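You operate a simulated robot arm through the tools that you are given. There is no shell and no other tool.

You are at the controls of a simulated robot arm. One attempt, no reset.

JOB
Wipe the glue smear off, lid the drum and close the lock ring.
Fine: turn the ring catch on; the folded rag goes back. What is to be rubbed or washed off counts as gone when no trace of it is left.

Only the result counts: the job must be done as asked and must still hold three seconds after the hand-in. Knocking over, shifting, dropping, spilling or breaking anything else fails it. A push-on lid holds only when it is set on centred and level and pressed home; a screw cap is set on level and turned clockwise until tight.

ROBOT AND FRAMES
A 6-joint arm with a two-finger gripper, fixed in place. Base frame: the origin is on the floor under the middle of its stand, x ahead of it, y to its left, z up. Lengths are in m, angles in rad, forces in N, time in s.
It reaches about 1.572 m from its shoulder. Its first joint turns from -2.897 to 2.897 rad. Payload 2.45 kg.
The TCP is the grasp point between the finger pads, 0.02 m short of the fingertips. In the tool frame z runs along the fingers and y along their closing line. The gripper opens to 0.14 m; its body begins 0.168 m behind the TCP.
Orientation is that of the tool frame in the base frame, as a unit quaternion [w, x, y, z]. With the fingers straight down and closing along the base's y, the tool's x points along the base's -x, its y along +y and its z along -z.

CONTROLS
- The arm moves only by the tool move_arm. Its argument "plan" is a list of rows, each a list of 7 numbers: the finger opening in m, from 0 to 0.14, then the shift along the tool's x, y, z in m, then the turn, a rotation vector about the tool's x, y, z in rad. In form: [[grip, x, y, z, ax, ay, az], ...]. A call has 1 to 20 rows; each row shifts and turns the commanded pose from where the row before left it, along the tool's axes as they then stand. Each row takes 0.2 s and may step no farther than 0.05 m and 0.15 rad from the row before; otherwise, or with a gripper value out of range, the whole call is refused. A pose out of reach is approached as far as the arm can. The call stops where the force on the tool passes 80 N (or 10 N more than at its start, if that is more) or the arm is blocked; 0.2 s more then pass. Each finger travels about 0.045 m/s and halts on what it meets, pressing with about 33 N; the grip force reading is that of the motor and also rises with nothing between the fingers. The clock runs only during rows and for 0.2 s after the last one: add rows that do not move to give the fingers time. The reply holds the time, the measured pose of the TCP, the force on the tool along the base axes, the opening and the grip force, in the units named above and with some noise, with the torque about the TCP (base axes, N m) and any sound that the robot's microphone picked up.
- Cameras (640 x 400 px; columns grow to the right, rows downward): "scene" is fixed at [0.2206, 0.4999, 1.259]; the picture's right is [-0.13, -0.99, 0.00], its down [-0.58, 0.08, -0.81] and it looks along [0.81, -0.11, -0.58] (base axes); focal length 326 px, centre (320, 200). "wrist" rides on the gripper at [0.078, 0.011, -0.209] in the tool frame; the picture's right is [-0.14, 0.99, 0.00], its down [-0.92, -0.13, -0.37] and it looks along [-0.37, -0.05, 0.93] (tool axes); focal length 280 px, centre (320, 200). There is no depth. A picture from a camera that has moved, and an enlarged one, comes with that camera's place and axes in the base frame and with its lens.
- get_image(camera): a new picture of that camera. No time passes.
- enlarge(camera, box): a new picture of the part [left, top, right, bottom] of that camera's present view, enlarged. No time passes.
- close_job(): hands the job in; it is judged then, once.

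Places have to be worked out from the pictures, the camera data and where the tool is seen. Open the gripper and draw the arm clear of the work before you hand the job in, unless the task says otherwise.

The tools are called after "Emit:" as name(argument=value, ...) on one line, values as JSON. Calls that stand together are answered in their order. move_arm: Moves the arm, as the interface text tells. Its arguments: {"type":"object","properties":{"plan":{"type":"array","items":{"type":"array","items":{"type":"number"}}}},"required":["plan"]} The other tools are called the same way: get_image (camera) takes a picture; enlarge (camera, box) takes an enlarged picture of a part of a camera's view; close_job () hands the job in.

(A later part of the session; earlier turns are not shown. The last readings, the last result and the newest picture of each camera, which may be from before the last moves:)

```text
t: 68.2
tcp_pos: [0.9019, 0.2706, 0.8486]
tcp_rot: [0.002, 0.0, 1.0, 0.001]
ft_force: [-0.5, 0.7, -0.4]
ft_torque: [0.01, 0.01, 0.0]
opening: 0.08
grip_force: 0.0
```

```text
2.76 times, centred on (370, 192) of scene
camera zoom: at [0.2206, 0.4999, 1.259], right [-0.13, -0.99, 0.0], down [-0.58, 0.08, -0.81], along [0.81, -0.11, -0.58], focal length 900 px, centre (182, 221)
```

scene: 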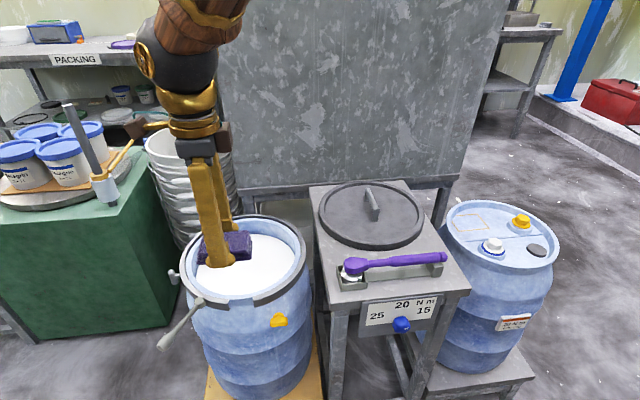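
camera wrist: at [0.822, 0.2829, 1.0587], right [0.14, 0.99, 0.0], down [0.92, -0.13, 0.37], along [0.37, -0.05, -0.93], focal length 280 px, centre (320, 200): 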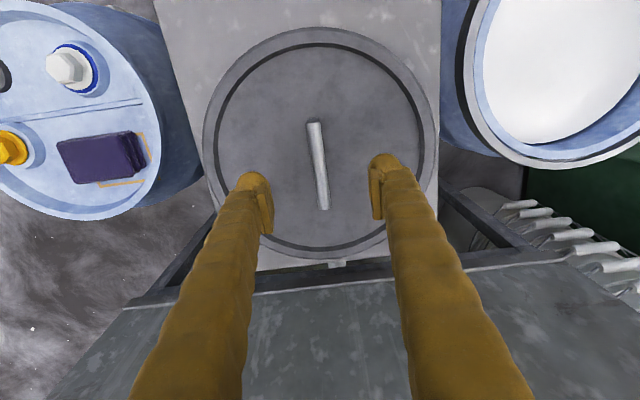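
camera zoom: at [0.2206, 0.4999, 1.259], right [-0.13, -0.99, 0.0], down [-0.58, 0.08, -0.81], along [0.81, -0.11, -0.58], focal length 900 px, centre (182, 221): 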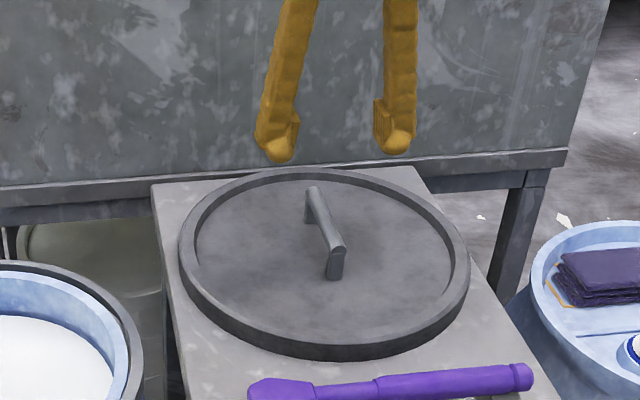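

The tool axis projects exactly onto the handle's middle. I descend to bar height (TCP z≈0.754) with the fingers straddling the bar.

Emit:
move_arm(plan=[[0.06, 0, 0, 0.04, 0, 0, 0], [0.06, 0, 0, 0.035, 0, 0, 0], [0.06, 0, 0, 0.012, 0, 0, 0], [0.06, 0, 0, 0.007, 0, 0, 0], [0.06, 0, 0, 0, 0, 0, 0]])

Emit:
enlarge(camera="wrist", box=[240, 80, 400, 240])

Emit:
enlarge(camera="scene", box=[325, 160, 425, 250])

```text
t: 69.4
tcp_pos: [0.9026, 0.269, 0.7557]
tcp_rot: [0.002, 0.0, 1.0, 0.001]
ft_force: [-0.4, -0.3, 0.2]
ft_torque: [0.03, 0.04, 0.04]
opening: 0.0605
grip_force: 0.0
```

```text
2.50 times, centred on (320, 160) of wrist
camera zoom: at [0.8239, 0.2813, 0.9658], right [0.14, 0.99, 0.0], down [0.92, -0.13, 0.37], along [0.37, -0.05, -0.93], focal length 701 px, centre (320, 300)
```

zoom: 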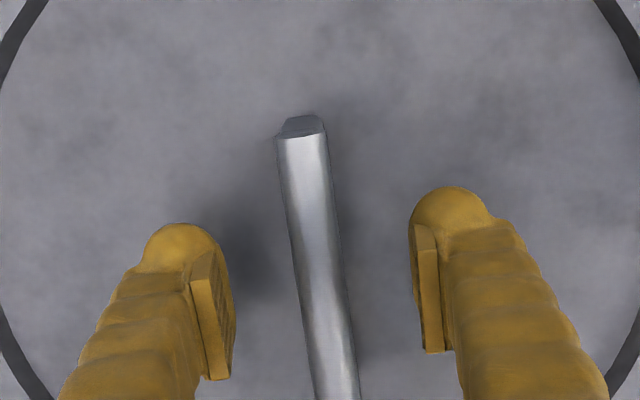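

```text
4.44 times, centred on (375, 205) of scene
camera zoom: at [0.2206, 0.4999, 1.259], right [-0.13, -0.99, 0.0], down [-0.58, 0.08, -0.81], along [0.81, -0.11, -0.58], focal length 1449 px, centre (76, 178)
```

zoom: 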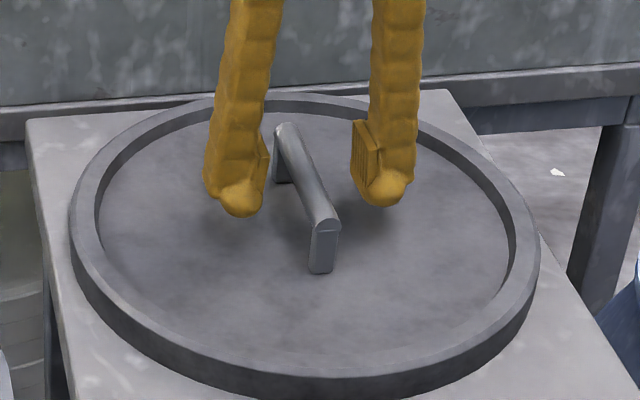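

Fingers straddle the bar, aligned to about 1°. I close on it.

Emit:
move_arm(plan=[[0.03, 0, 0, 0.002, 0, 0, 0], [0.01, 0, 0, 0, 0, 0, 0], [0.0, 0, 0, 0, 0, 0, 0], [0.0, 0, 0, 0, 0, 0, 0], [0.0, 0, 0, 0, 0, 0, 0]])

Emit:
enlarge(camera="wrist", box=[240, 80, 400, 240])

Emit:
enlarge(camera="scene", box=[325, 160, 425, 250])

```text
t: 70.6
tcp_pos: [0.9029, 0.2693, 0.7537]
tcp_rot: [0.002, 0.001, 1.0, 0.001]
ft_force: [-0.4, 0.8, 0.2]
ft_torque: [-0.03, -0.03, 0.02]
opening: 0.013
grip_force: 33.2
```

```text
2.50 times, centred on (320, 160) of wrist
camera zoom: at [0.8237, 0.2818, 0.9636], right [0.14, 0.99, 0.0], down [0.92, -0.13, 0.37], along [0.37, -0.05, -0.93], focal length 701 px, centre (320, 300)
```

zoom: 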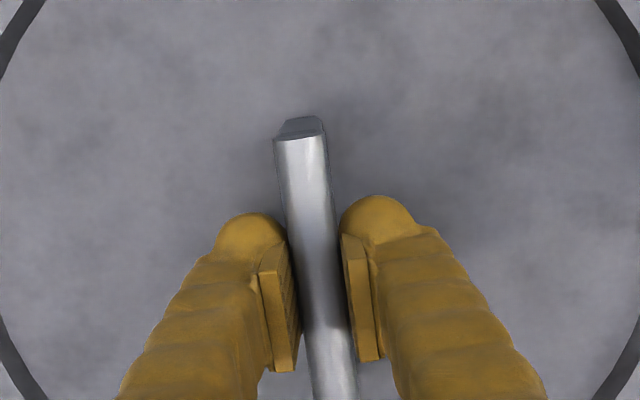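

```text
4.44 times, centred on (375, 205) of scene
camera zoom: at [0.2206, 0.4999, 1.259], right [-0.13, -0.99, 0.0], down [-0.58, 0.08, -0.81], along [0.81, -0.11, -0.58], focal length 1449 px, centre (76, 178)
```

zoom: 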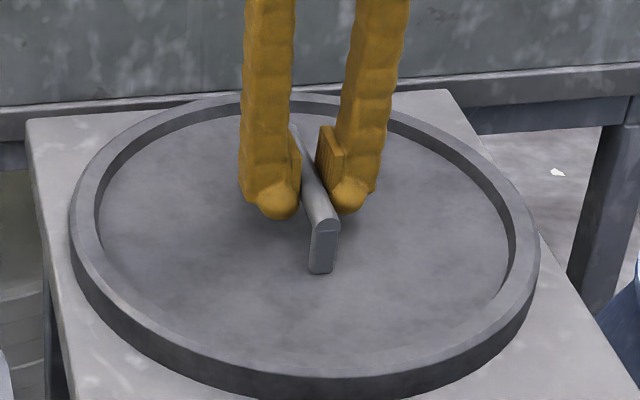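

The bar is gripped (opening 0.013). I lift the lid slowly and check its tilt and weight.

Emit:
move_arm(plan=[[0.0, 0, 0, -0.004, 0, 0, 0], [0.0, 0, 0, -0.006, 0, 0, 0], [0.0, 0, 0, -0.01, 0, 0, 0], [0.0, 0, 0, -0.02, 0, 0, 0], [0.0, 0, 0, -0.03, 0, 0, 0], [0.0, 0, 0, -0.03, 0, 0, 0], [0.0, 0, 0, 0, 0, 0, 0]])

Emit:
get_image(camera="wrist")

Emit:
get_image(camera="scene")

Emit:
enlarge(camera="scene", box=[305, 110, 445, 250])

```text
t: 72.2
tcp_pos: [0.9024, 0.2697, 0.8532]
tcp_rot: [0.002, 0.0, 1.0, 0.001]
ft_force: [-0.2, 0.6, -3.1]
ft_torque: [0.01, 0.0, 0.0]
opening: 0.0126
grip_force: 33.4
```

```text
taken
camera wrist: at [0.8228, 0.2818, 1.0627], right [0.14, 0.99, 0.0], down [0.92, -0.13, 0.37], along [0.37, -0.05, -0.93], focal length 280 px, centre (320, 200)
```

wrist: 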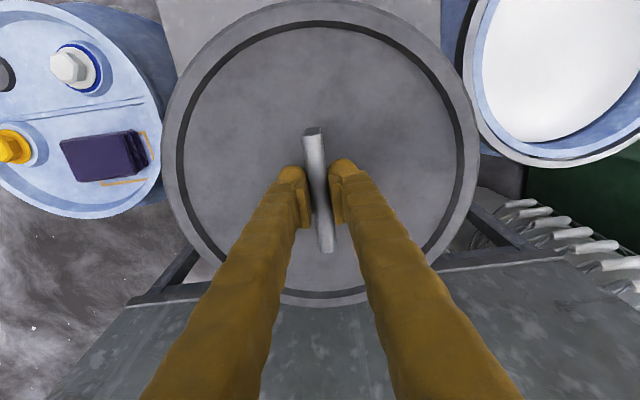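

```text
taken
```

scene: 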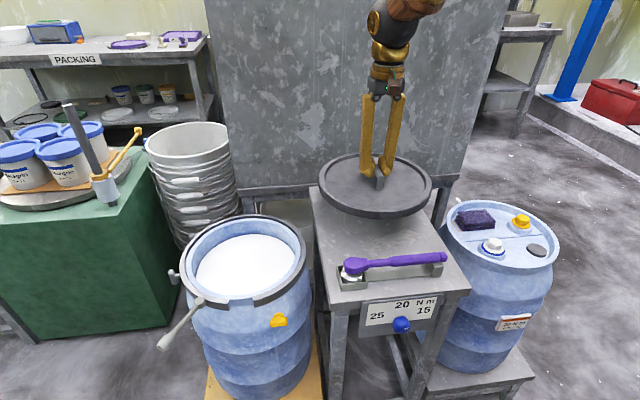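

```text
2.86 times, centred on (375, 180) of scene
camera zoom: at [0.2206, 0.4999, 1.259], right [-0.13, -0.99, 0.0], down [-0.58, 0.08, -0.81], along [0.81, -0.11, -0.58], focal length 932 px, centre (163, 257)
```

zoom: 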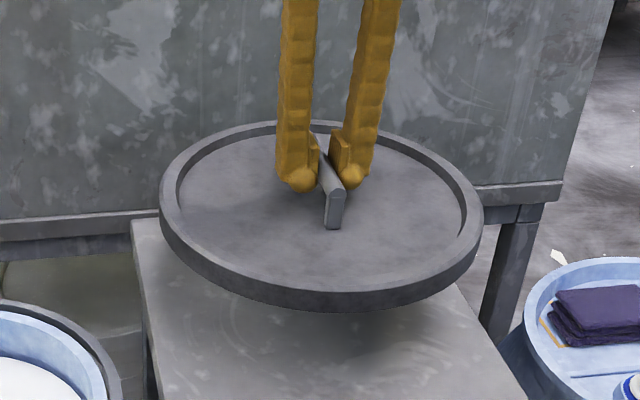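

The lid hangs level, 0.3 kg, and its centre coincides with the TCP within about 1 mm. I carry it over to the drum centre (0.816, 0.610), staying at z≈0.85.

Emit:
move_arm(plan=[[0.0, 0.0096, 0.0378, 0, 0, 0, 0], [0.0, 0.0096, 0.0378, 0, 0, 0, 0], [0.0, 0.0096, 0.0378, 0, 0, 0, 0], [0.0, 0.0096, 0.0378, 0, 0, 0, 0], [0.0, 0.0096, 0.0378, 0, 0, 0, 0], [0.0, 0.0096, 0.0378, 0, 0, 0, 0], [0.0, 0.0096, 0.0378, 0, 0, 0, 0], [0.0, 0.0096, 0.0378, 0, 0, 0, 0], [0.0, 0.0096, 0.0378, 0, 0, 0, 0], [0.0, 0, 0, 0, 0, 0, 0], [0.0, 0, 0, 0, 0, 0, 0]])

Emit:
get_image(camera="wrist")

Emit:
enlarge(camera="scene", box=[160, 140, 330, 330])

```text
t: 74.6
tcp_pos: [0.8157, 0.6103, 0.8541]
tcp_rot: [0.001, 0.0, 1.0, 0.001]
ft_force: [-0.5, 0.1, -3.1]
ft_torque: [0.01, 0.02, 0.02]
opening: 0.0128
grip_force: 32.6
```

```text
taken
camera wrist: at [0.7348, 0.6221, 1.0636], right [0.14, 0.99, 0.0], down [0.92, -0.13, 0.37], along [0.37, -0.05, -0.93], focal length 280 px, centre (320, 200)
```

wrist: 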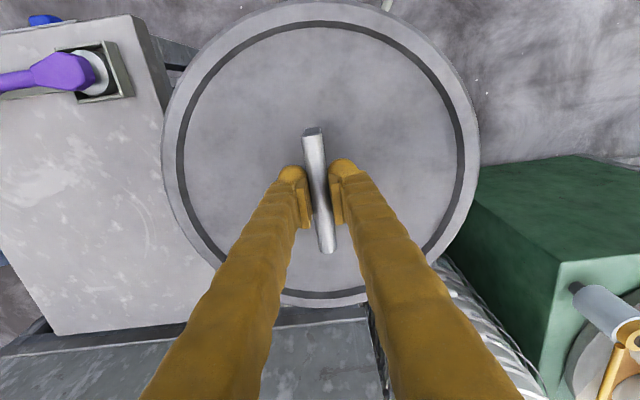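

```text
2.11 times, centred on (245, 235) of scene
camera zoom: at [0.2206, 0.4999, 1.259], right [-0.13, -0.99, 0.0], down [-0.58, 0.08, -0.81], along [0.81, -0.11, -0.58], focal length 686 px, centre (478, 126)
```

zoom: 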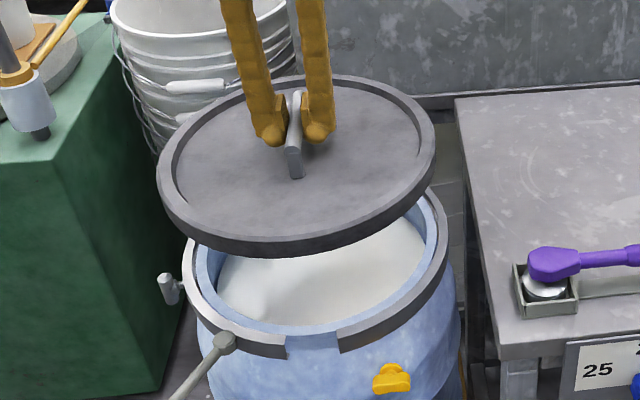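

Emit:
move_arm(plan=[[0.0, 0, 0, 0.03, 0, 0, 0], [0.0, 0, 0, 0.03, 0, 0, 0], [0.0, 0, 0, 0.025, 0, 0, 0], [0.0, 0, 0, 0, 0, 0, 0], [0.0, 0, 0, 0, 0, 0, 0]])

Emit:
get_image(camera="wrist")

Emit:
enlarge(camera="scene", box=[170, 200, 330, 320])

Emit:
enlarge(camera="wrist", box=[150, 0, 500, 220])

```text
t: 75.8
tcp_pos: [0.8142, 0.6096, 0.7711]
tcp_rot: [0.001, 0.0, 1.0, 0.0]
ft_force: [-0.1, 0.2, -2.3]
ft_torque: [0.01, -0.01, 0.01]
opening: 0.0124
grip_force: 32.3
```

```text
taken
camera wrist: at [0.7355, 0.6227, 0.9796], right [0.14, 0.99, 0.0], down [0.92, -0.13, 0.37], along [0.37, -0.05, -0.93], focal length 280 px, centre (320, 200)
```

wrist: 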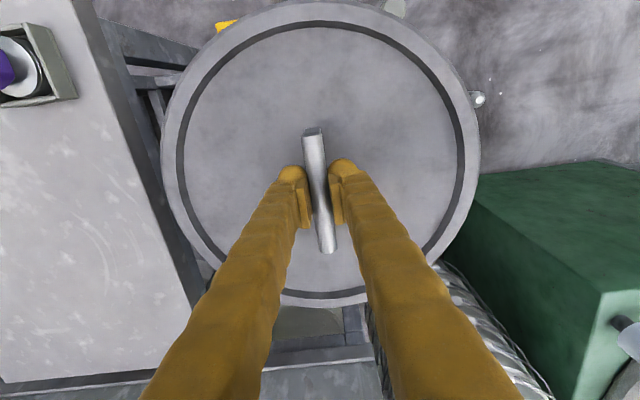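

```text
3.33 times, centred on (250, 260) of scene
camera zoom: at [0.2206, 0.4999, 1.259], right [-0.13, -0.99, 0.0], down [-0.58, 0.08, -0.81], along [0.81, -0.11, -0.58], focal length 1087 px, centre (553, 0)
```

zoom: 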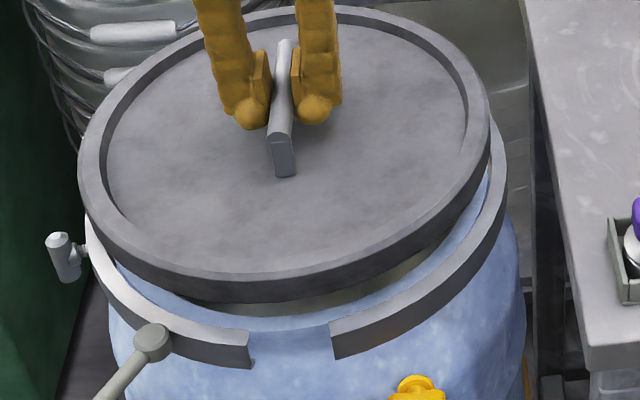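

```text
1.82 times, centred on (325, 110) of wrist
camera zoom: at [0.7355, 0.6227, 0.9796], right [0.14, 0.99, 0.0], down [0.92, -0.13, 0.37], along [0.37, -0.05, -0.93], focal length 510 px, centre (311, 364)
```

zoom: 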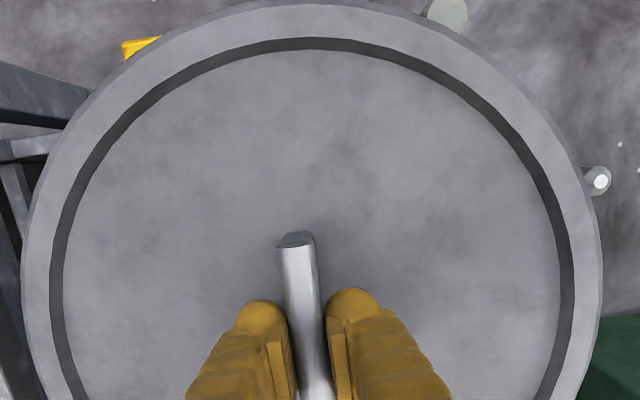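

The lid hovers over the drum. I zoom in on its edges relative to the ring in the scene view to verify radius and centring.

Emit:
enlarge(camera="scene", box=[170, 230, 220, 290])

Emit:
enlarge(camera="scene", box=[270, 200, 320, 260])

Emit:
enlarge(camera="scene", box=[210, 260, 290, 310])

Emit:
enlarge(camera="scene", box=[200, 190, 300, 230])

```text
6.67 times, centred on (195, 260) of scene
camera zoom: at [0.2206, 0.4999, 1.259], right [-0.13, -0.99, 0.0], down [-0.58, 0.08, -0.81], along [0.81, -0.11, -0.58], focal length 2174 px, centre (1153, -200)
```

zoom: 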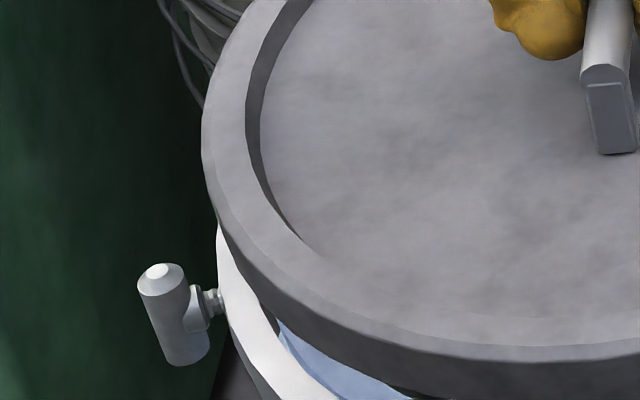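

```text
6.67 times, centred on (295, 230) of scene
camera zoom: at [0.2206, 0.4999, 1.259], right [-0.13, -0.99, 0.0], down [-0.58, 0.08, -0.81], along [0.81, -0.11, -0.58], focal length 2174 px, centre (487, 0)
```

zoom: 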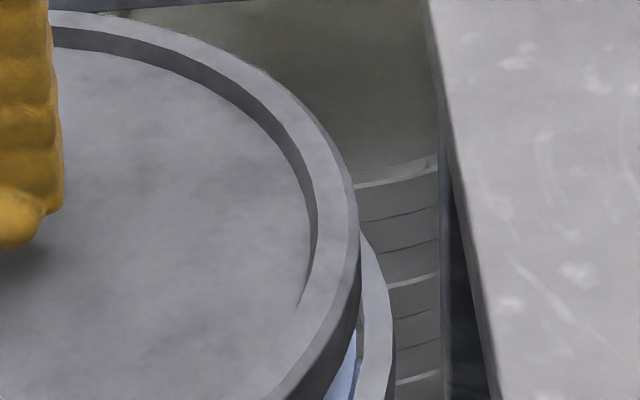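

```text
8.00 times, centred on (250, 285) of scene
camera zoom: at [0.2206, 0.4999, 1.259], right [-0.13, -0.99, 0.0], down [-0.58, 0.08, -0.81], along [0.81, -0.11, -0.58], focal length 2609 px, centre (880, -480)
```

zoom: 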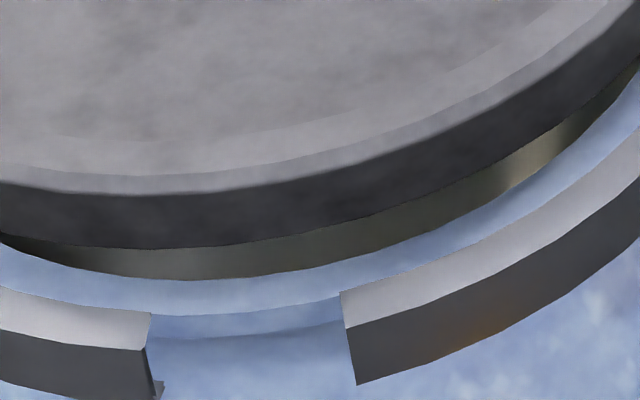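

```text
6.40 times, centred on (250, 210) of scene
camera zoom: at [0.2206, 0.4999, 1.259], right [-0.13, -0.99, 0.0], down [-0.58, 0.08, -0.81], along [0.81, -0.11, -0.58], focal length 2087 px, centre (768, 136)
```

zoom: 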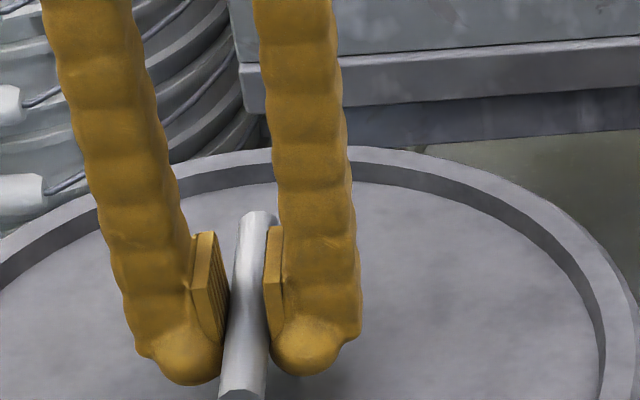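

Both cameras agree the lid should sit at about (0.8165, 0.608), so I shift +1.5 mm in x and -2 mm in y, then lower to just above the ring.

Emit:
move_arm(plan=[[0.0, -0.0015, -0.002, 0.005, 0, 0, 0], [0.0, 0, 0, 0.01, 0, 0, 0], [0.0, 0, 0, 0.006, 0, 0, 0], [0.0, 0, 0, 0, 0, 0, 0], [0.0, 0, 0, 0, 0, 0, 0]])

Emit:
enlarge(camera="scene", box=[170, 230, 220, 290])

Emit:
enlarge(camera="scene", box=[270, 200, 320, 260])

Emit:
enlarge(camera="scene", box=[210, 260, 290, 310])

Emit:
enlarge(camera="scene", box=[165, 195, 325, 315])

```text
t: 77.0
tcp_pos: [0.8166, 0.6084, 0.7487]
tcp_rot: [0.002, 0.001, 1.0, 0.001]
ft_force: [0.9, 0.9, -3.1]
ft_torque: [0.02, 0.01, -0.01]
opening: 0.012
grip_force: 33.2
```

```text
6.67 times, centred on (195, 260) of scene
camera zoom: at [0.2206, 0.4999, 1.259], right [-0.13, -0.99, 0.0], down [-0.58, 0.08, -0.81], along [0.81, -0.11, -0.58], focal length 2174 px, centre (1153, -200)
```

zoom: 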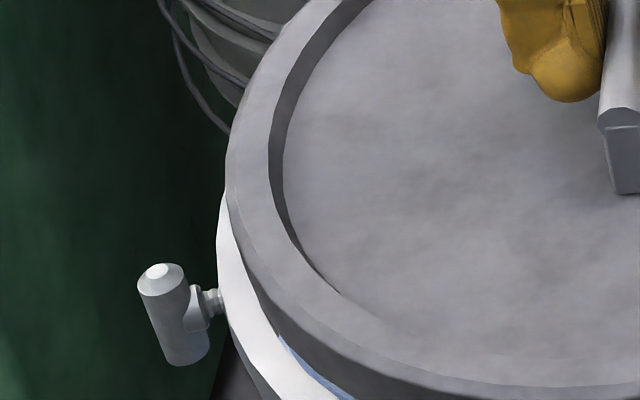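

```text
6.67 times, centred on (295, 230) of scene
camera zoom: at [0.2206, 0.4999, 1.259], right [-0.13, -0.99, 0.0], down [-0.58, 0.08, -0.81], along [0.81, -0.11, -0.58], focal length 2174 px, centre (487, 0)
```

zoom: 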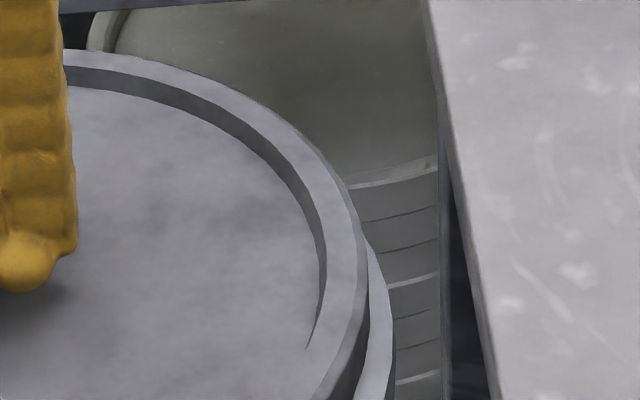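

```text
8.00 times, centred on (250, 285) of scene
camera zoom: at [0.2206, 0.4999, 1.259], right [-0.13, -0.99, 0.0], down [-0.58, 0.08, -0.81], along [0.81, -0.11, -0.58], focal length 2609 px, centre (880, -480)
```

zoom: 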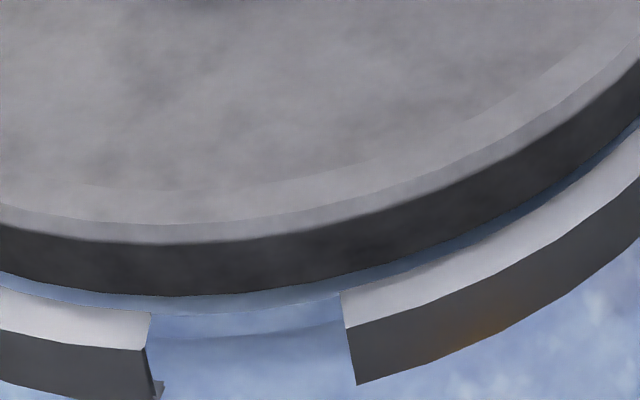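

```text
3.33 times, centred on (245, 255) of scene
camera zoom: at [0.2206, 0.4999, 1.259], right [-0.13, -0.99, 0.0], down [-0.58, 0.08, -0.81], along [0.81, -0.11, -0.58], focal length 1087 px, centre (570, 17)
```

zoom: 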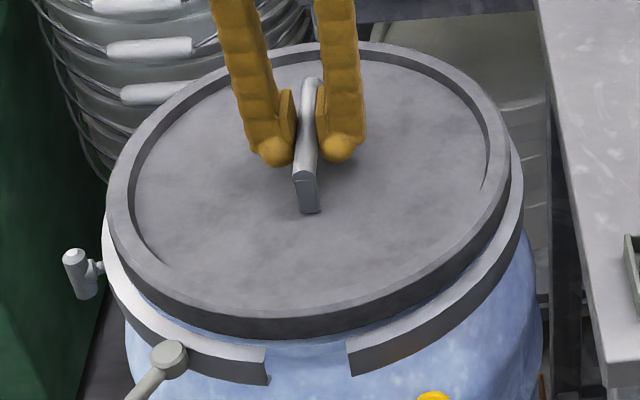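

Laterally (scene view) lid and ring centres now agree within 0.5 mm. I lower in small steps watching the force.

Emit:
move_arm(plan=[[0.0, 0, 0, 0.003, 0, 0, 0], [0.0, 0, 0, 0.003, 0, 0, 0], [0.0, 0, 0, 0.002, 0, 0, 0], [0.0, 0, 0, 0, 0, 0, 0]])

Emit:
enlarge(camera="scene", box=[210, 260, 290, 310])

Emit:
enlarge(camera="scene", box=[170, 240, 230, 300])

Emit:
enlarge(camera="scene", box=[260, 210, 320, 280])

```text
t: 78.0
tcp_pos: [0.8169, 0.6091, 0.7408]
tcp_rot: [0.002, -0.001, 1.0, 0.001]
ft_force: [0.0, -0.5, -2.8]
ft_torque: [-0.01, 0.02, -0.01]
opening: 0.0123
grip_force: 33.3
```

```text
8.00 times, centred on (250, 285) of scene
camera zoom: at [0.2206, 0.4999, 1.259], right [-0.13, -0.99, 0.0], down [-0.58, 0.08, -0.81], along [0.81, -0.11, -0.58], focal length 2609 px, centre (880, -480)
```

zoom: 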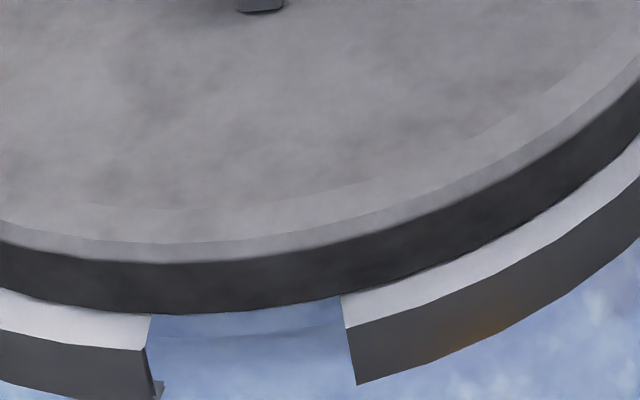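

```text
6.67 times, centred on (200, 270) of scene
camera zoom: at [0.2206, 0.4999, 1.259], right [-0.13, -0.99, 0.0], down [-0.58, 0.08, -0.81], along [0.81, -0.11, -0.58], focal length 2174 px, centre (1120, -267)
```

zoom: 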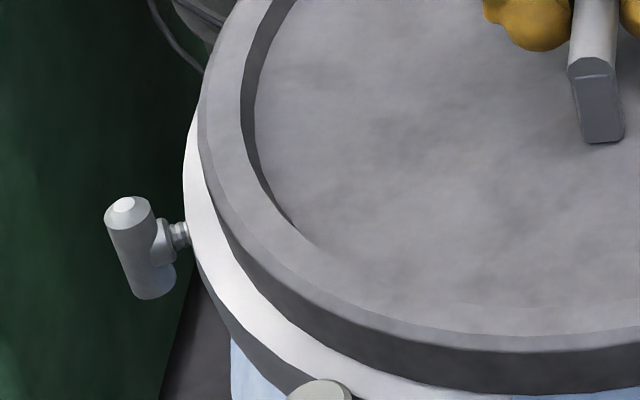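

```text
5.71 times, centred on (290, 245) of scene
camera zoom: at [0.2206, 0.4999, 1.259], right [-0.13, -0.99, 0.0], down [-0.58, 0.08, -0.81], along [0.81, -0.11, -0.58], focal length 1863 px, centre (491, -57)
```

zoom: 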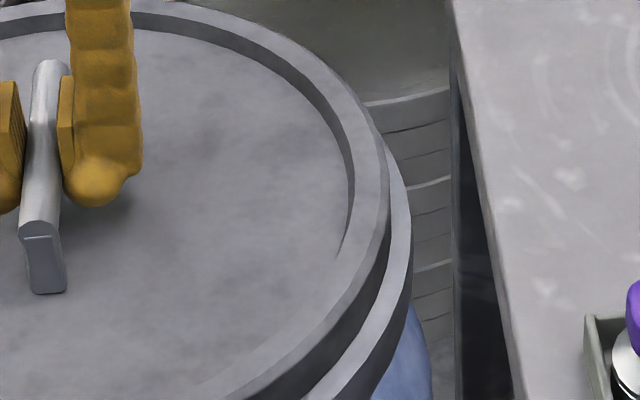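

Emit:
move_arm(plan=[[0.0, 0, 0, 0.0015, 0, 0, 0], [0.0, 0, 0, 0.0015, 0, 0, 0], [0.0, 0, 0, 0, 0, 0, 0]])

```text
t: 78.8
tcp_pos: [0.8164, 0.6096, 0.7367]
tcp_rot: [0.001, -0.001, 1.0, 0.0]
ft_force: [-0.3, -0.9, -2.6]
ft_torque: [-0.02, 0.02, 0.06]
opening: 0.0126
grip_force: 33.4
```

Emit:
move_arm(plan=[[0.0, 0, 0, 0.0015, 0, 0, 0], [0.0, 0, 0, 0, 0, 0, 0]])

Emit:
enlarge(camera="scene", box=[210, 260, 290, 310])

```text
t: 79.4
tcp_pos: [0.8165, 0.6085, 0.7364]
tcp_rot: [0.002, 0.0, 1.0, 0.001]
ft_force: [-0.5, 0.7, -2.3]
ft_torque: [-0.02, -0.02, -0.01]
opening: 0.0119
grip_force: 32.7
```

```text
8.00 times, centred on (250, 285) of scene
camera zoom: at [0.2206, 0.4999, 1.259], right [-0.13, -0.99, 0.0], down [-0.58, 0.08, -0.81], along [0.81, -0.11, -0.58], focal length 2609 px, centre (880, -480)
```

zoom: 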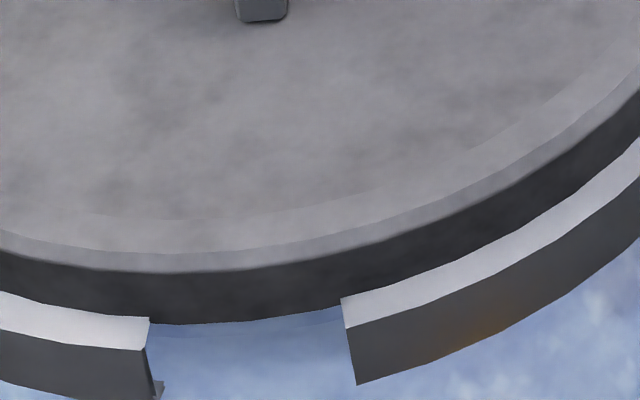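

Emit:
move_arm(plan=[[0.0, 0, 0, 0.001, 0, 0, 0], [0.0, 0, 0, 0, 0, 0, 0]])

```text
t: 80.0
tcp_pos: [0.8165, 0.6082, 0.7367]
tcp_rot: [0.002, 0.0, 1.0, 0.001]
ft_force: [0.0, -0.3, -2.6]
ft_torque: [-0.02, 0.02, 0.0]
opening: 0.0124
grip_force: 32.6
```

Emit:
move_arm(plan=[[0.0, 0, 0, 0.001, 0, 0, 0], [0.0, 0, 0, 0, 0, 0, 0]])

Emit:
move_arm(plan=[[0.0, 0, 0, 0.001, 0, 0, 0], [0.0, 0, 0, 0, 0, 0, 0]])

Emit:
enlarge(camera="scene", box=[210, 260, 290, 310])

```text
t: 80.6
tcp_pos: [0.8166, 0.6086, 0.7344]
tcp_rot: [0.002, 0.0, 1.0, 0.001]
ft_force: [-0.4, 1.0, -2.9]
ft_torque: [-0.01, 0.01, -0.02]
opening: 0.0121
grip_force: 33.1
```

```text
t: 81.2
tcp_pos: [0.8163, 0.6085, 0.733]
tcp_rot: [0.002, 0.0, 1.0, 0.001]
ft_force: [-0.6, 0.0, -2.8]
ft_torque: [-0.03, 0.01, -0.01]
opening: 0.0121
grip_force: 32.7
```

```text
8.00 times, centred on (250, 285) of scene
camera zoom: at [0.2206, 0.4999, 1.259], right [-0.13, -0.99, 0.0], down [-0.58, 0.08, -0.81], along [0.81, -0.11, -0.58], focal length 2609 px, centre (880, -480)
```

zoom: 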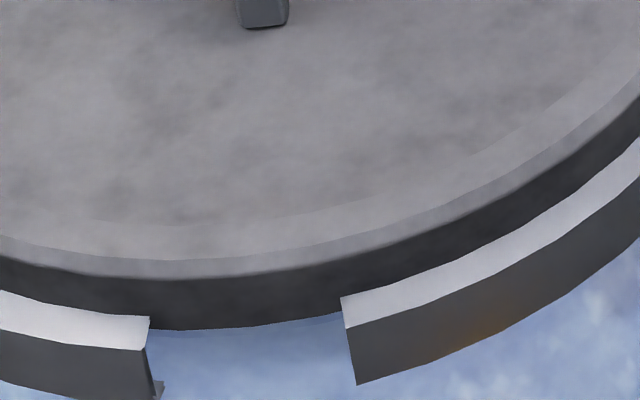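

The ring's inner edge now stays put while the lid's side disappears behind it: the lid is entering the ring, still without contact. I continue down.

Emit:
move_arm(plan=[[0.0, 0, 0, 0.001, 0, 0, 0], [0.0, 0, 0, 0.001, 0, 0, 0], [0.0, 0, 0, 0, 0, 0, 0]])

Emit:
enlarge(camera="scene", box=[210, 260, 290, 310])

```text
t: 82.0
tcp_pos: [0.8165, 0.6068, 0.732]
tcp_rot: [0.002, 0.0, 1.0, 0.0]
ft_force: [0.3, 1.0, -3.2]
ft_torque: [0.0, 0.01, 0.0]
opening: 0.0121
grip_force: 32.9
```

```text
8.00 times, centred on (250, 285) of scene
camera zoom: at [0.2206, 0.4999, 1.259], right [-0.13, -0.99, 0.0], down [-0.58, 0.08, -0.81], along [0.81, -0.11, -0.58], focal length 2609 px, centre (880, -480)
```

zoom: 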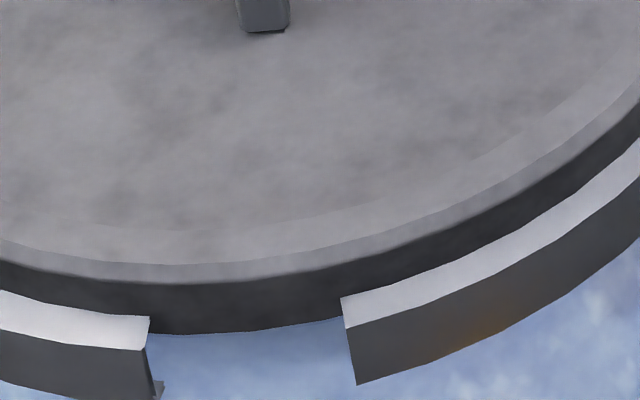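

Emit:
move_arm(plan=[[0.0, 0, 0, 0.0015, 0, 0, 0], [0.0, 0, 0, 0.0015, 0, 0, 0], [0.0, 0, 0, 0, 0, 0, 0]])

Emit:
move_arm(plan=[[0.0, 0, 0, 0.0015, 0, 0, 0], [0.0, 0, 0, 0, 0, 0, 0]])

Emit:
enlarge(camera="scene", box=[170, 210, 330, 320])

```text
t: 82.8
tcp_pos: [0.8161, 0.6079, 0.7273]
tcp_rot: [0.001, 0.0, 1.0, 0.0]
ft_force: [-0.7, -0.5, -3.9]
ft_torque: [-0.02, 0.03, 0.03]
opening: 0.0118
grip_force: 32.9
```

```text
t: 83.4
tcp_pos: [0.8165, 0.6088, 0.7259]
tcp_rot: [0.001, 0.0, 1.0, 0.001]
ft_force: [0.8, 0.2, -3.4]
ft_torque: [-0.02, 0.02, -0.03]
opening: 0.0121
grip_force: 32.9
```

```text
3.64 times, centred on (250, 265) of scene
camera zoom: at [0.2206, 0.4999, 1.259], right [-0.13, -0.99, 0.0], down [-0.58, 0.08, -0.81], along [0.81, -0.11, -0.58], focal length 1186 px, centre (574, -36)
```

zoom: 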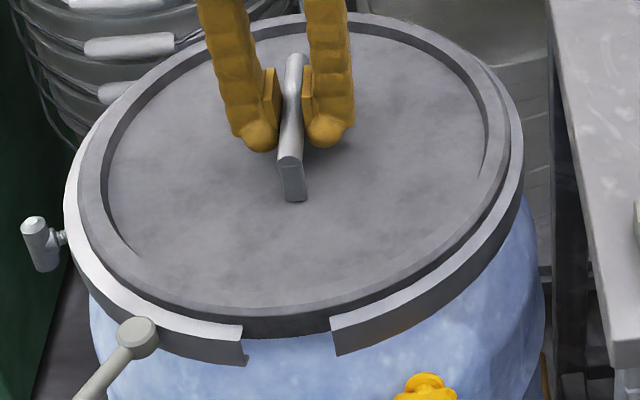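

The lid's skirt slides down inside the ring around the rim without force. I keep lowering in small steps until it seats.

Emit:
move_arm(plan=[[0.0, 0, 0, 0.0015, 0, 0, 0], [0.0, 0, 0, 0.0015, 0, 0, 0], [0.0, 0, 0, 0, 0, 0, 0]])

Emit:
move_arm(plan=[[0.0, 0, 0, 0.0015, 0, 0, 0], [0.0, 0, 0, 0, 0, 0, 0]])

Emit:
move_arm(plan=[[0.0, 0, 0, 0.0015, 0, 0, 0], [0.0, 0, 0, 0, 0, 0, 0]])

```text
t: 84.2
tcp_pos: [0.8175, 0.6092, 0.7224]
tcp_rot: [0.002, 0.0, 1.0, 0.001]
ft_force: [-0.4, 0.6, -2.8]
ft_torque: [0.01, 0.0, 0.02]
opening: 0.012
grip_force: 33.1
```

```text
t: 84.8
tcp_pos: [0.8176, 0.6092, 0.7223]
tcp_rot: [0.001, 0.0, 1.0, 0.001]
ft_force: [0.7, 0.4, -3.4]
ft_torque: [-0.02, -0.01, 0.02]
opening: 0.0119
grip_force: 33.0
```

```text
t: 85.4
tcp_pos: [0.8188, 0.6079, 0.72]
tcp_rot: [0.001, 0.0, 1.0, 0.001]
ft_force: [-0.5, 0.2, -1.7]
ft_torque: [0.0, 0.12, -0.02]
opening: 0.012
grip_force: 33.0
```

Emit:
move_arm(plan=[[0.0, 0, 0, 0.001, 0, 0, 0], [0.0, 0, 0, 0, 0, 0, 0]])

Emit:
enlarge(camera="scene", box=[170, 210, 330, 320])

Emit:
enlarge(camera="scene", box=[210, 260, 290, 310])

```text
t: 86.0
tcp_pos: [0.818, 0.6089, 0.7199]
tcp_rot: [0.002, 0.0, 1.0, 0.001]
ft_force: [-2.8, 0.7, 5.7]
ft_torque: [0.01, 0.1, -0.01]
opening: 0.0119
grip_force: 32.9
```

```text
3.64 times, centred on (250, 265) of scene
camera zoom: at [0.2206, 0.4999, 1.259], right [-0.13, -0.99, 0.0], down [-0.58, 0.08, -0.81], along [0.81, -0.11, -0.58], focal length 1186 px, centre (574, -36)
```

zoom: 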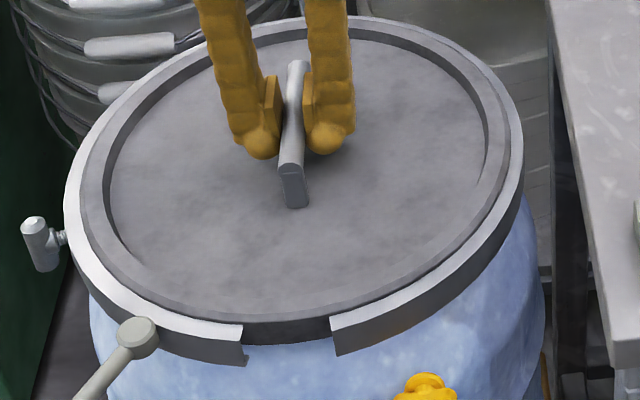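

```text
8.00 times, centred on (250, 285) of scene
camera zoom: at [0.2206, 0.4999, 1.259], right [-0.13, -0.99, 0.0], down [-0.58, 0.08, -0.81], along [0.81, -0.11, -0.58], focal length 2609 px, centre (880, -480)
```

zoom: 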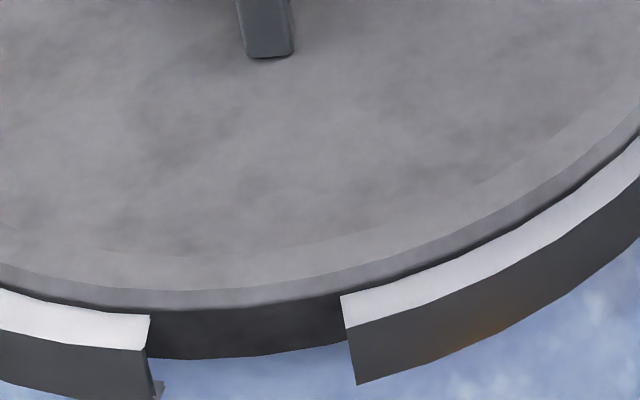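

Contact begun with the lid nearly flush with the ring. I press it home in 1 mm steps, watching for a click.

Emit:
move_arm(plan=[[0.0, 0, 0, 0.001, 0, 0, 0], [0.0, 0, 0, 0.001, 0, 0, 0], [0.0, 0, 0, 0, 0, 0, 0]])

Emit:
move_arm(plan=[[0.0, 0, 0, 0.001, 0, 0, 0], [0.0, 0, 0, 0.001, 0, 0, 0], [0.0, 0, 0, 0, 0, 0, 0]])

Emit:
enlarge(camera="scene", box=[210, 260, 290, 310])

```text
t: 86.8
tcp_pos: [0.8178, 0.6099, 0.718]
tcp_rot: [0.002, 0.0, 1.0, 0.002]
ft_force: [-0.2, 5.2, 19.5]
ft_torque: [0.01, -0.04, 0.0]
opening: 0.0117
grip_force: 32.8
```

```text
t: 87.6
tcp_pos: [0.8178, 0.6081, 0.7151]
tcp_rot: [0.002, -0.001, 1.0, 0.001]
ft_force: [5.7, 6.5, 19.6]
ft_torque: [0.03, -0.18, 0.02]
opening: 0.0113
grip_force: 33.0
```

```text
8.00 times, centred on (250, 285) of scene
camera zoom: at [0.2206, 0.4999, 1.259], right [-0.13, -0.99, 0.0], down [-0.58, 0.08, -0.81], along [0.81, -0.11, -0.58], focal length 2609 px, centre (880, -480)
```

zoom: 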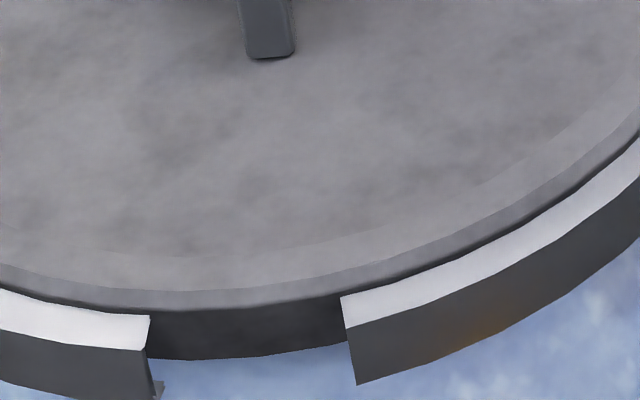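

The grip started slipping along the bar at about 20 N while the lid stopped moving. I open the fingers astride the bar and will press on the lid plate itself with both fingertips.

Emit:
move_arm(plan=[[0.0, 0, 0, -0.002, 0, 0, 0], [0.02, 0, 0, -0.002, 0, 0, 0], [0.04, 0, 0, 0, 0, 0, 0], [0.05, 0, 0, 0, 0, 0, 0], [0.05, 0, 0, 0, 0, 0, 0], [0.05, 0, 0, 0, 0, 0, 0]])

Emit:
enlarge(camera="wrist", box=[240, 80, 400, 240])

Emit:
enlarge(camera="scene", box=[170, 210, 330, 320])

```text
t: 89.0
tcp_pos: [0.8166, 0.6083, 0.7193]
tcp_rot: [0.001, 0.0, 1.0, 0.001]
ft_force: [0.2, 1.2, 0.3]
ft_torque: [0.0, 0.0, -0.02]
opening: 0.0502
grip_force: 0.1
```

```text
2.50 times, centred on (320, 160) of wrist
camera zoom: at [0.7377, 0.6202, 0.9284], right [0.14, 0.99, 0.0], down [0.92, -0.13, 0.37], along [0.37, -0.05, -0.93], focal length 701 px, centre (320, 300)
```

zoom: 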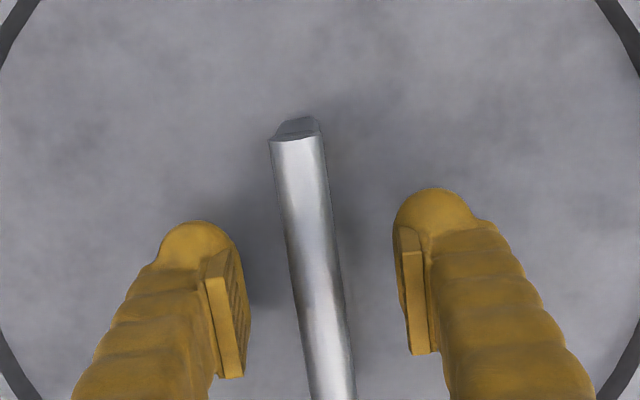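

```text
3.64 times, centred on (250, 265) of scene
camera zoom: at [0.2206, 0.4999, 1.259], right [-0.13, -0.99, 0.0], down [-0.58, 0.08, -0.81], along [0.81, -0.11, -0.58], focal length 1186 px, centre (574, -36)
```

zoom: 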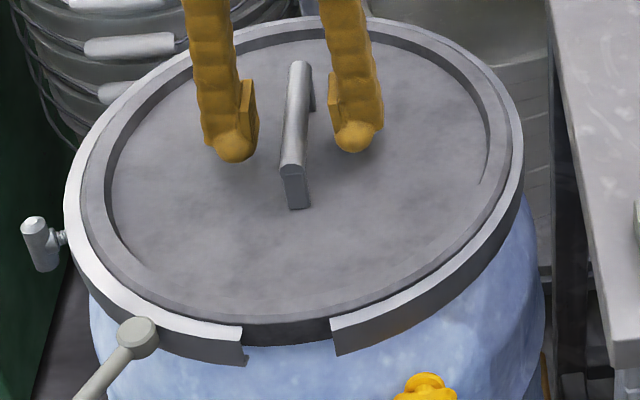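

Released; the lid sits in the ring. Now I lower the two fingertips onto the plate and press.

Emit:
move_arm(plan=[[0.05, 0, 0, 0.004, 0, 0, 0], [0.05, 0, 0, 0.004, 0, 0, 0], [0.05, 0, 0, 0.002, 0, 0, 0], [0.05, 0, 0, 0, 0, 0, 0]])

```text
t: 90.0
tcp_pos: [0.8162, 0.6087, 0.7105]
tcp_rot: [0.001, 0.0, 1.0, 0.002]
ft_force: [-0.2, -0.3, 0.3]
ft_torque: [-0.01, -0.01, 0.01]
opening: 0.0498
grip_force: 0.1
```

Emit:
move_arm(plan=[[0.05, 0, 0, 0.002, 0, 0, 0], [0.05, 0, 0, 0.002, 0, 0, 0], [0.05, 0, 0, 0.002, 0, 0, 0], [0.05, 0, 0, 0, 0, 0, 0]])

```text
t: 91.0
tcp_pos: [0.8181, 0.6085, 0.7032]
tcp_rot: [0.002, 0.0, 1.0, 0.001]
ft_force: [-0.2, -0.1, 0.6]
ft_torque: [-0.03, 0.01, -0.02]
opening: 0.05
grip_force: 0.1
```

Emit:
move_arm(plan=[[0.05, 0, 0, 0.002, 0, 0, 0], [0.05, 0, 0, 0.002, 0, 0, 0], [0.05, 0, 0, 0, 0, 0, 0]])

Emit:
enlarge(camera="scene", box=[200, 205, 290, 275])

```text
t: 91.8
tcp_pos: [0.8184, 0.6081, 0.7026]
tcp_rot: [0.002, 0.001, 1.0, 0.002]
ft_force: [-10.6, -3.1, 40.4]
ft_torque: [-0.74, 0.32, -0.16]
opening: 0.0508
grip_force: 1.1
```

```text
5.71 times, centred on (245, 240) of scene
camera zoom: at [0.2206, 0.4999, 1.259], right [-0.13, -0.99, 0.0], down [-0.58, 0.08, -0.81], along [0.81, -0.11, -0.58], focal length 1863 px, centre (749, -29)
```

zoom: 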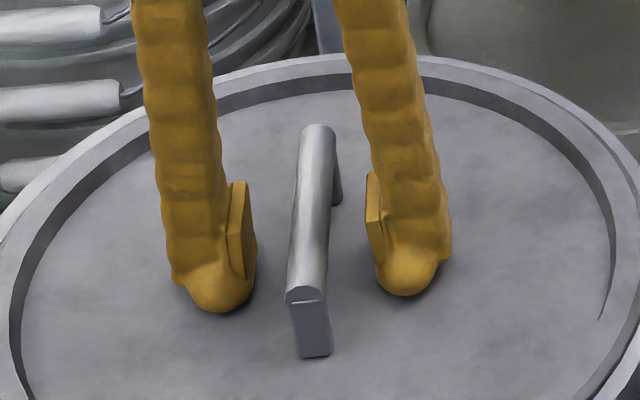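

40 N on the plate now. I press further in 1 mm steps.

Emit:
move_arm(plan=[[0.05, 0, 0, 0.001, 0, 0, 0], [0.05, 0, 0, 0.001, 0, 0, 0], [0.05, 0, 0, 0, 0, 0, 0]])

Emit:
enlarge(camera="scene", box=[210, 260, 290, 310])

```text
t: 92.5
tcp_pos: [0.8191, 0.6095, 0.7026]
tcp_rot: [0.003, -0.002, 1.0, 0.002]
ft_force: [-1.9, -0.8, 12.9]
ft_torque: [-0.4, 0.11, 0.06]
opening: 0.0508
grip_force: 0.8
stopped in row 3: the force on the tool passed its limit at 83 N (the readings are from after the stop); the commanded pose is now the measured one
```

```text
8.00 times, centred on (250, 285) of scene
camera zoom: at [0.2206, 0.4999, 1.259], right [-0.13, -0.99, 0.0], down [-0.58, 0.08, -0.81], along [0.81, -0.11, -0.58], focal length 2609 px, centre (880, -480)
```

zoom: 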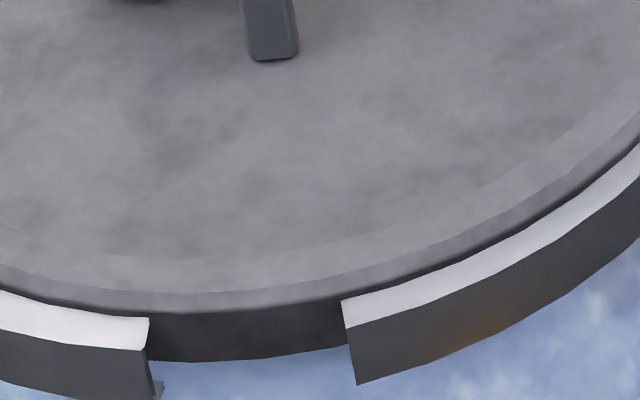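

The press reached 83 N and the lid settled about 1 mm further. I rise to inspect how the lid sits all around.

Emit:
move_arm(plan=[[0.05, 0, 0, -0.01, 0, 0, 0], [0.05, 0, 0, -0.04, 0, 0, 0], [0.08, 0.04, 0, -0.03, 0, 0, 0], [0.12, 0.05, 0, 0, 0, 0, 0], [0.14, 0.05, 0, 0, 0, 0, 0], [0.14, 0, 0, -0.04, 0, 0, 0], [0.14, 0, 0, -0.03, 0, 0, 0], [0.14, 0, 0, 0, 0, 0, 0]])

Emit:
get_image(camera="wrist")

Emit:
enlarge(camera="scene", box=[165, 205, 325, 315])

Emit:
enlarge(camera="wrist", box=[210, 120, 430, 330])

```text
t: 94.3
tcp_pos: [0.6751, 0.6086, 0.8516]
tcp_rot: [0.003, 0.0, 1.0, 0.002]
ft_force: [0.3, -0.8, 0.6]
ft_torque: [0.03, 0.01, -0.02]
opening: 0.1399
grip_force: 0.0
```

```text
taken
camera wrist: at [0.5959, 0.6203, 1.061], right [0.14, 0.99, 0.0], down [0.92, -0.13, 0.37], along [0.37, -0.05, -0.93], focal length 280 px, centre (320, 200)
```

wrist: 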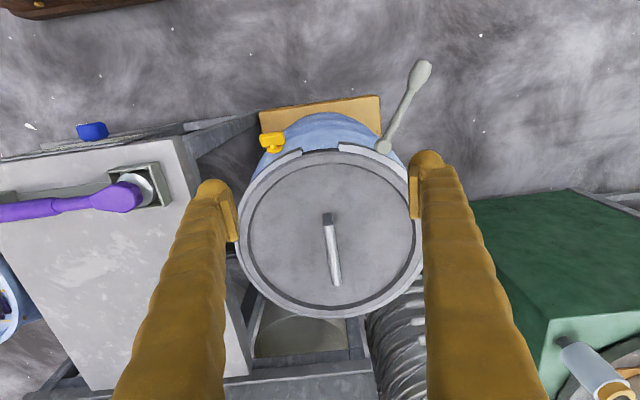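

```text
3.64 times, centred on (245, 260) of scene
camera zoom: at [0.2206, 0.4999, 1.259], right [-0.13, -0.99, 0.0], down [-0.58, 0.08, -0.81], along [0.81, -0.11, -0.58], focal length 1186 px, centre (593, -18)
```

zoom: 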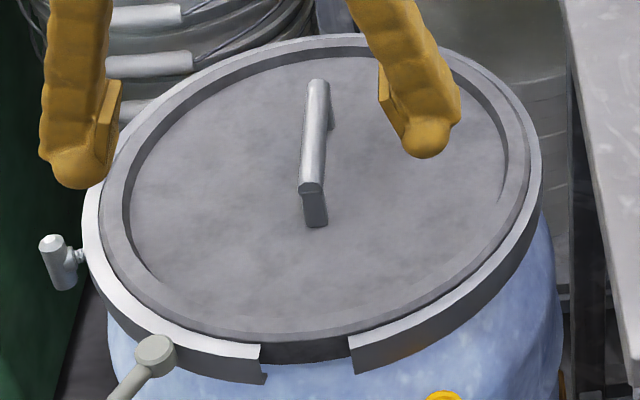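

```text
1.90 times, centred on (320, 225) of wrist
camera zoom: at [0.5959, 0.6203, 1.061], right [0.14, 0.99, 0.0], down [0.92, -0.13, 0.37], along [0.37, -0.05, -0.93], focal length 534 px, centre (320, 152)
```

zoom: 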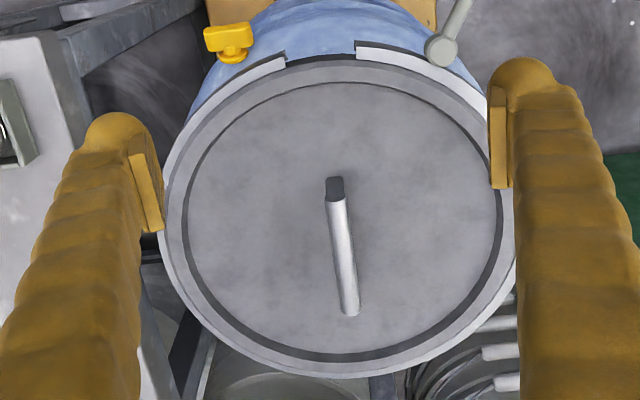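

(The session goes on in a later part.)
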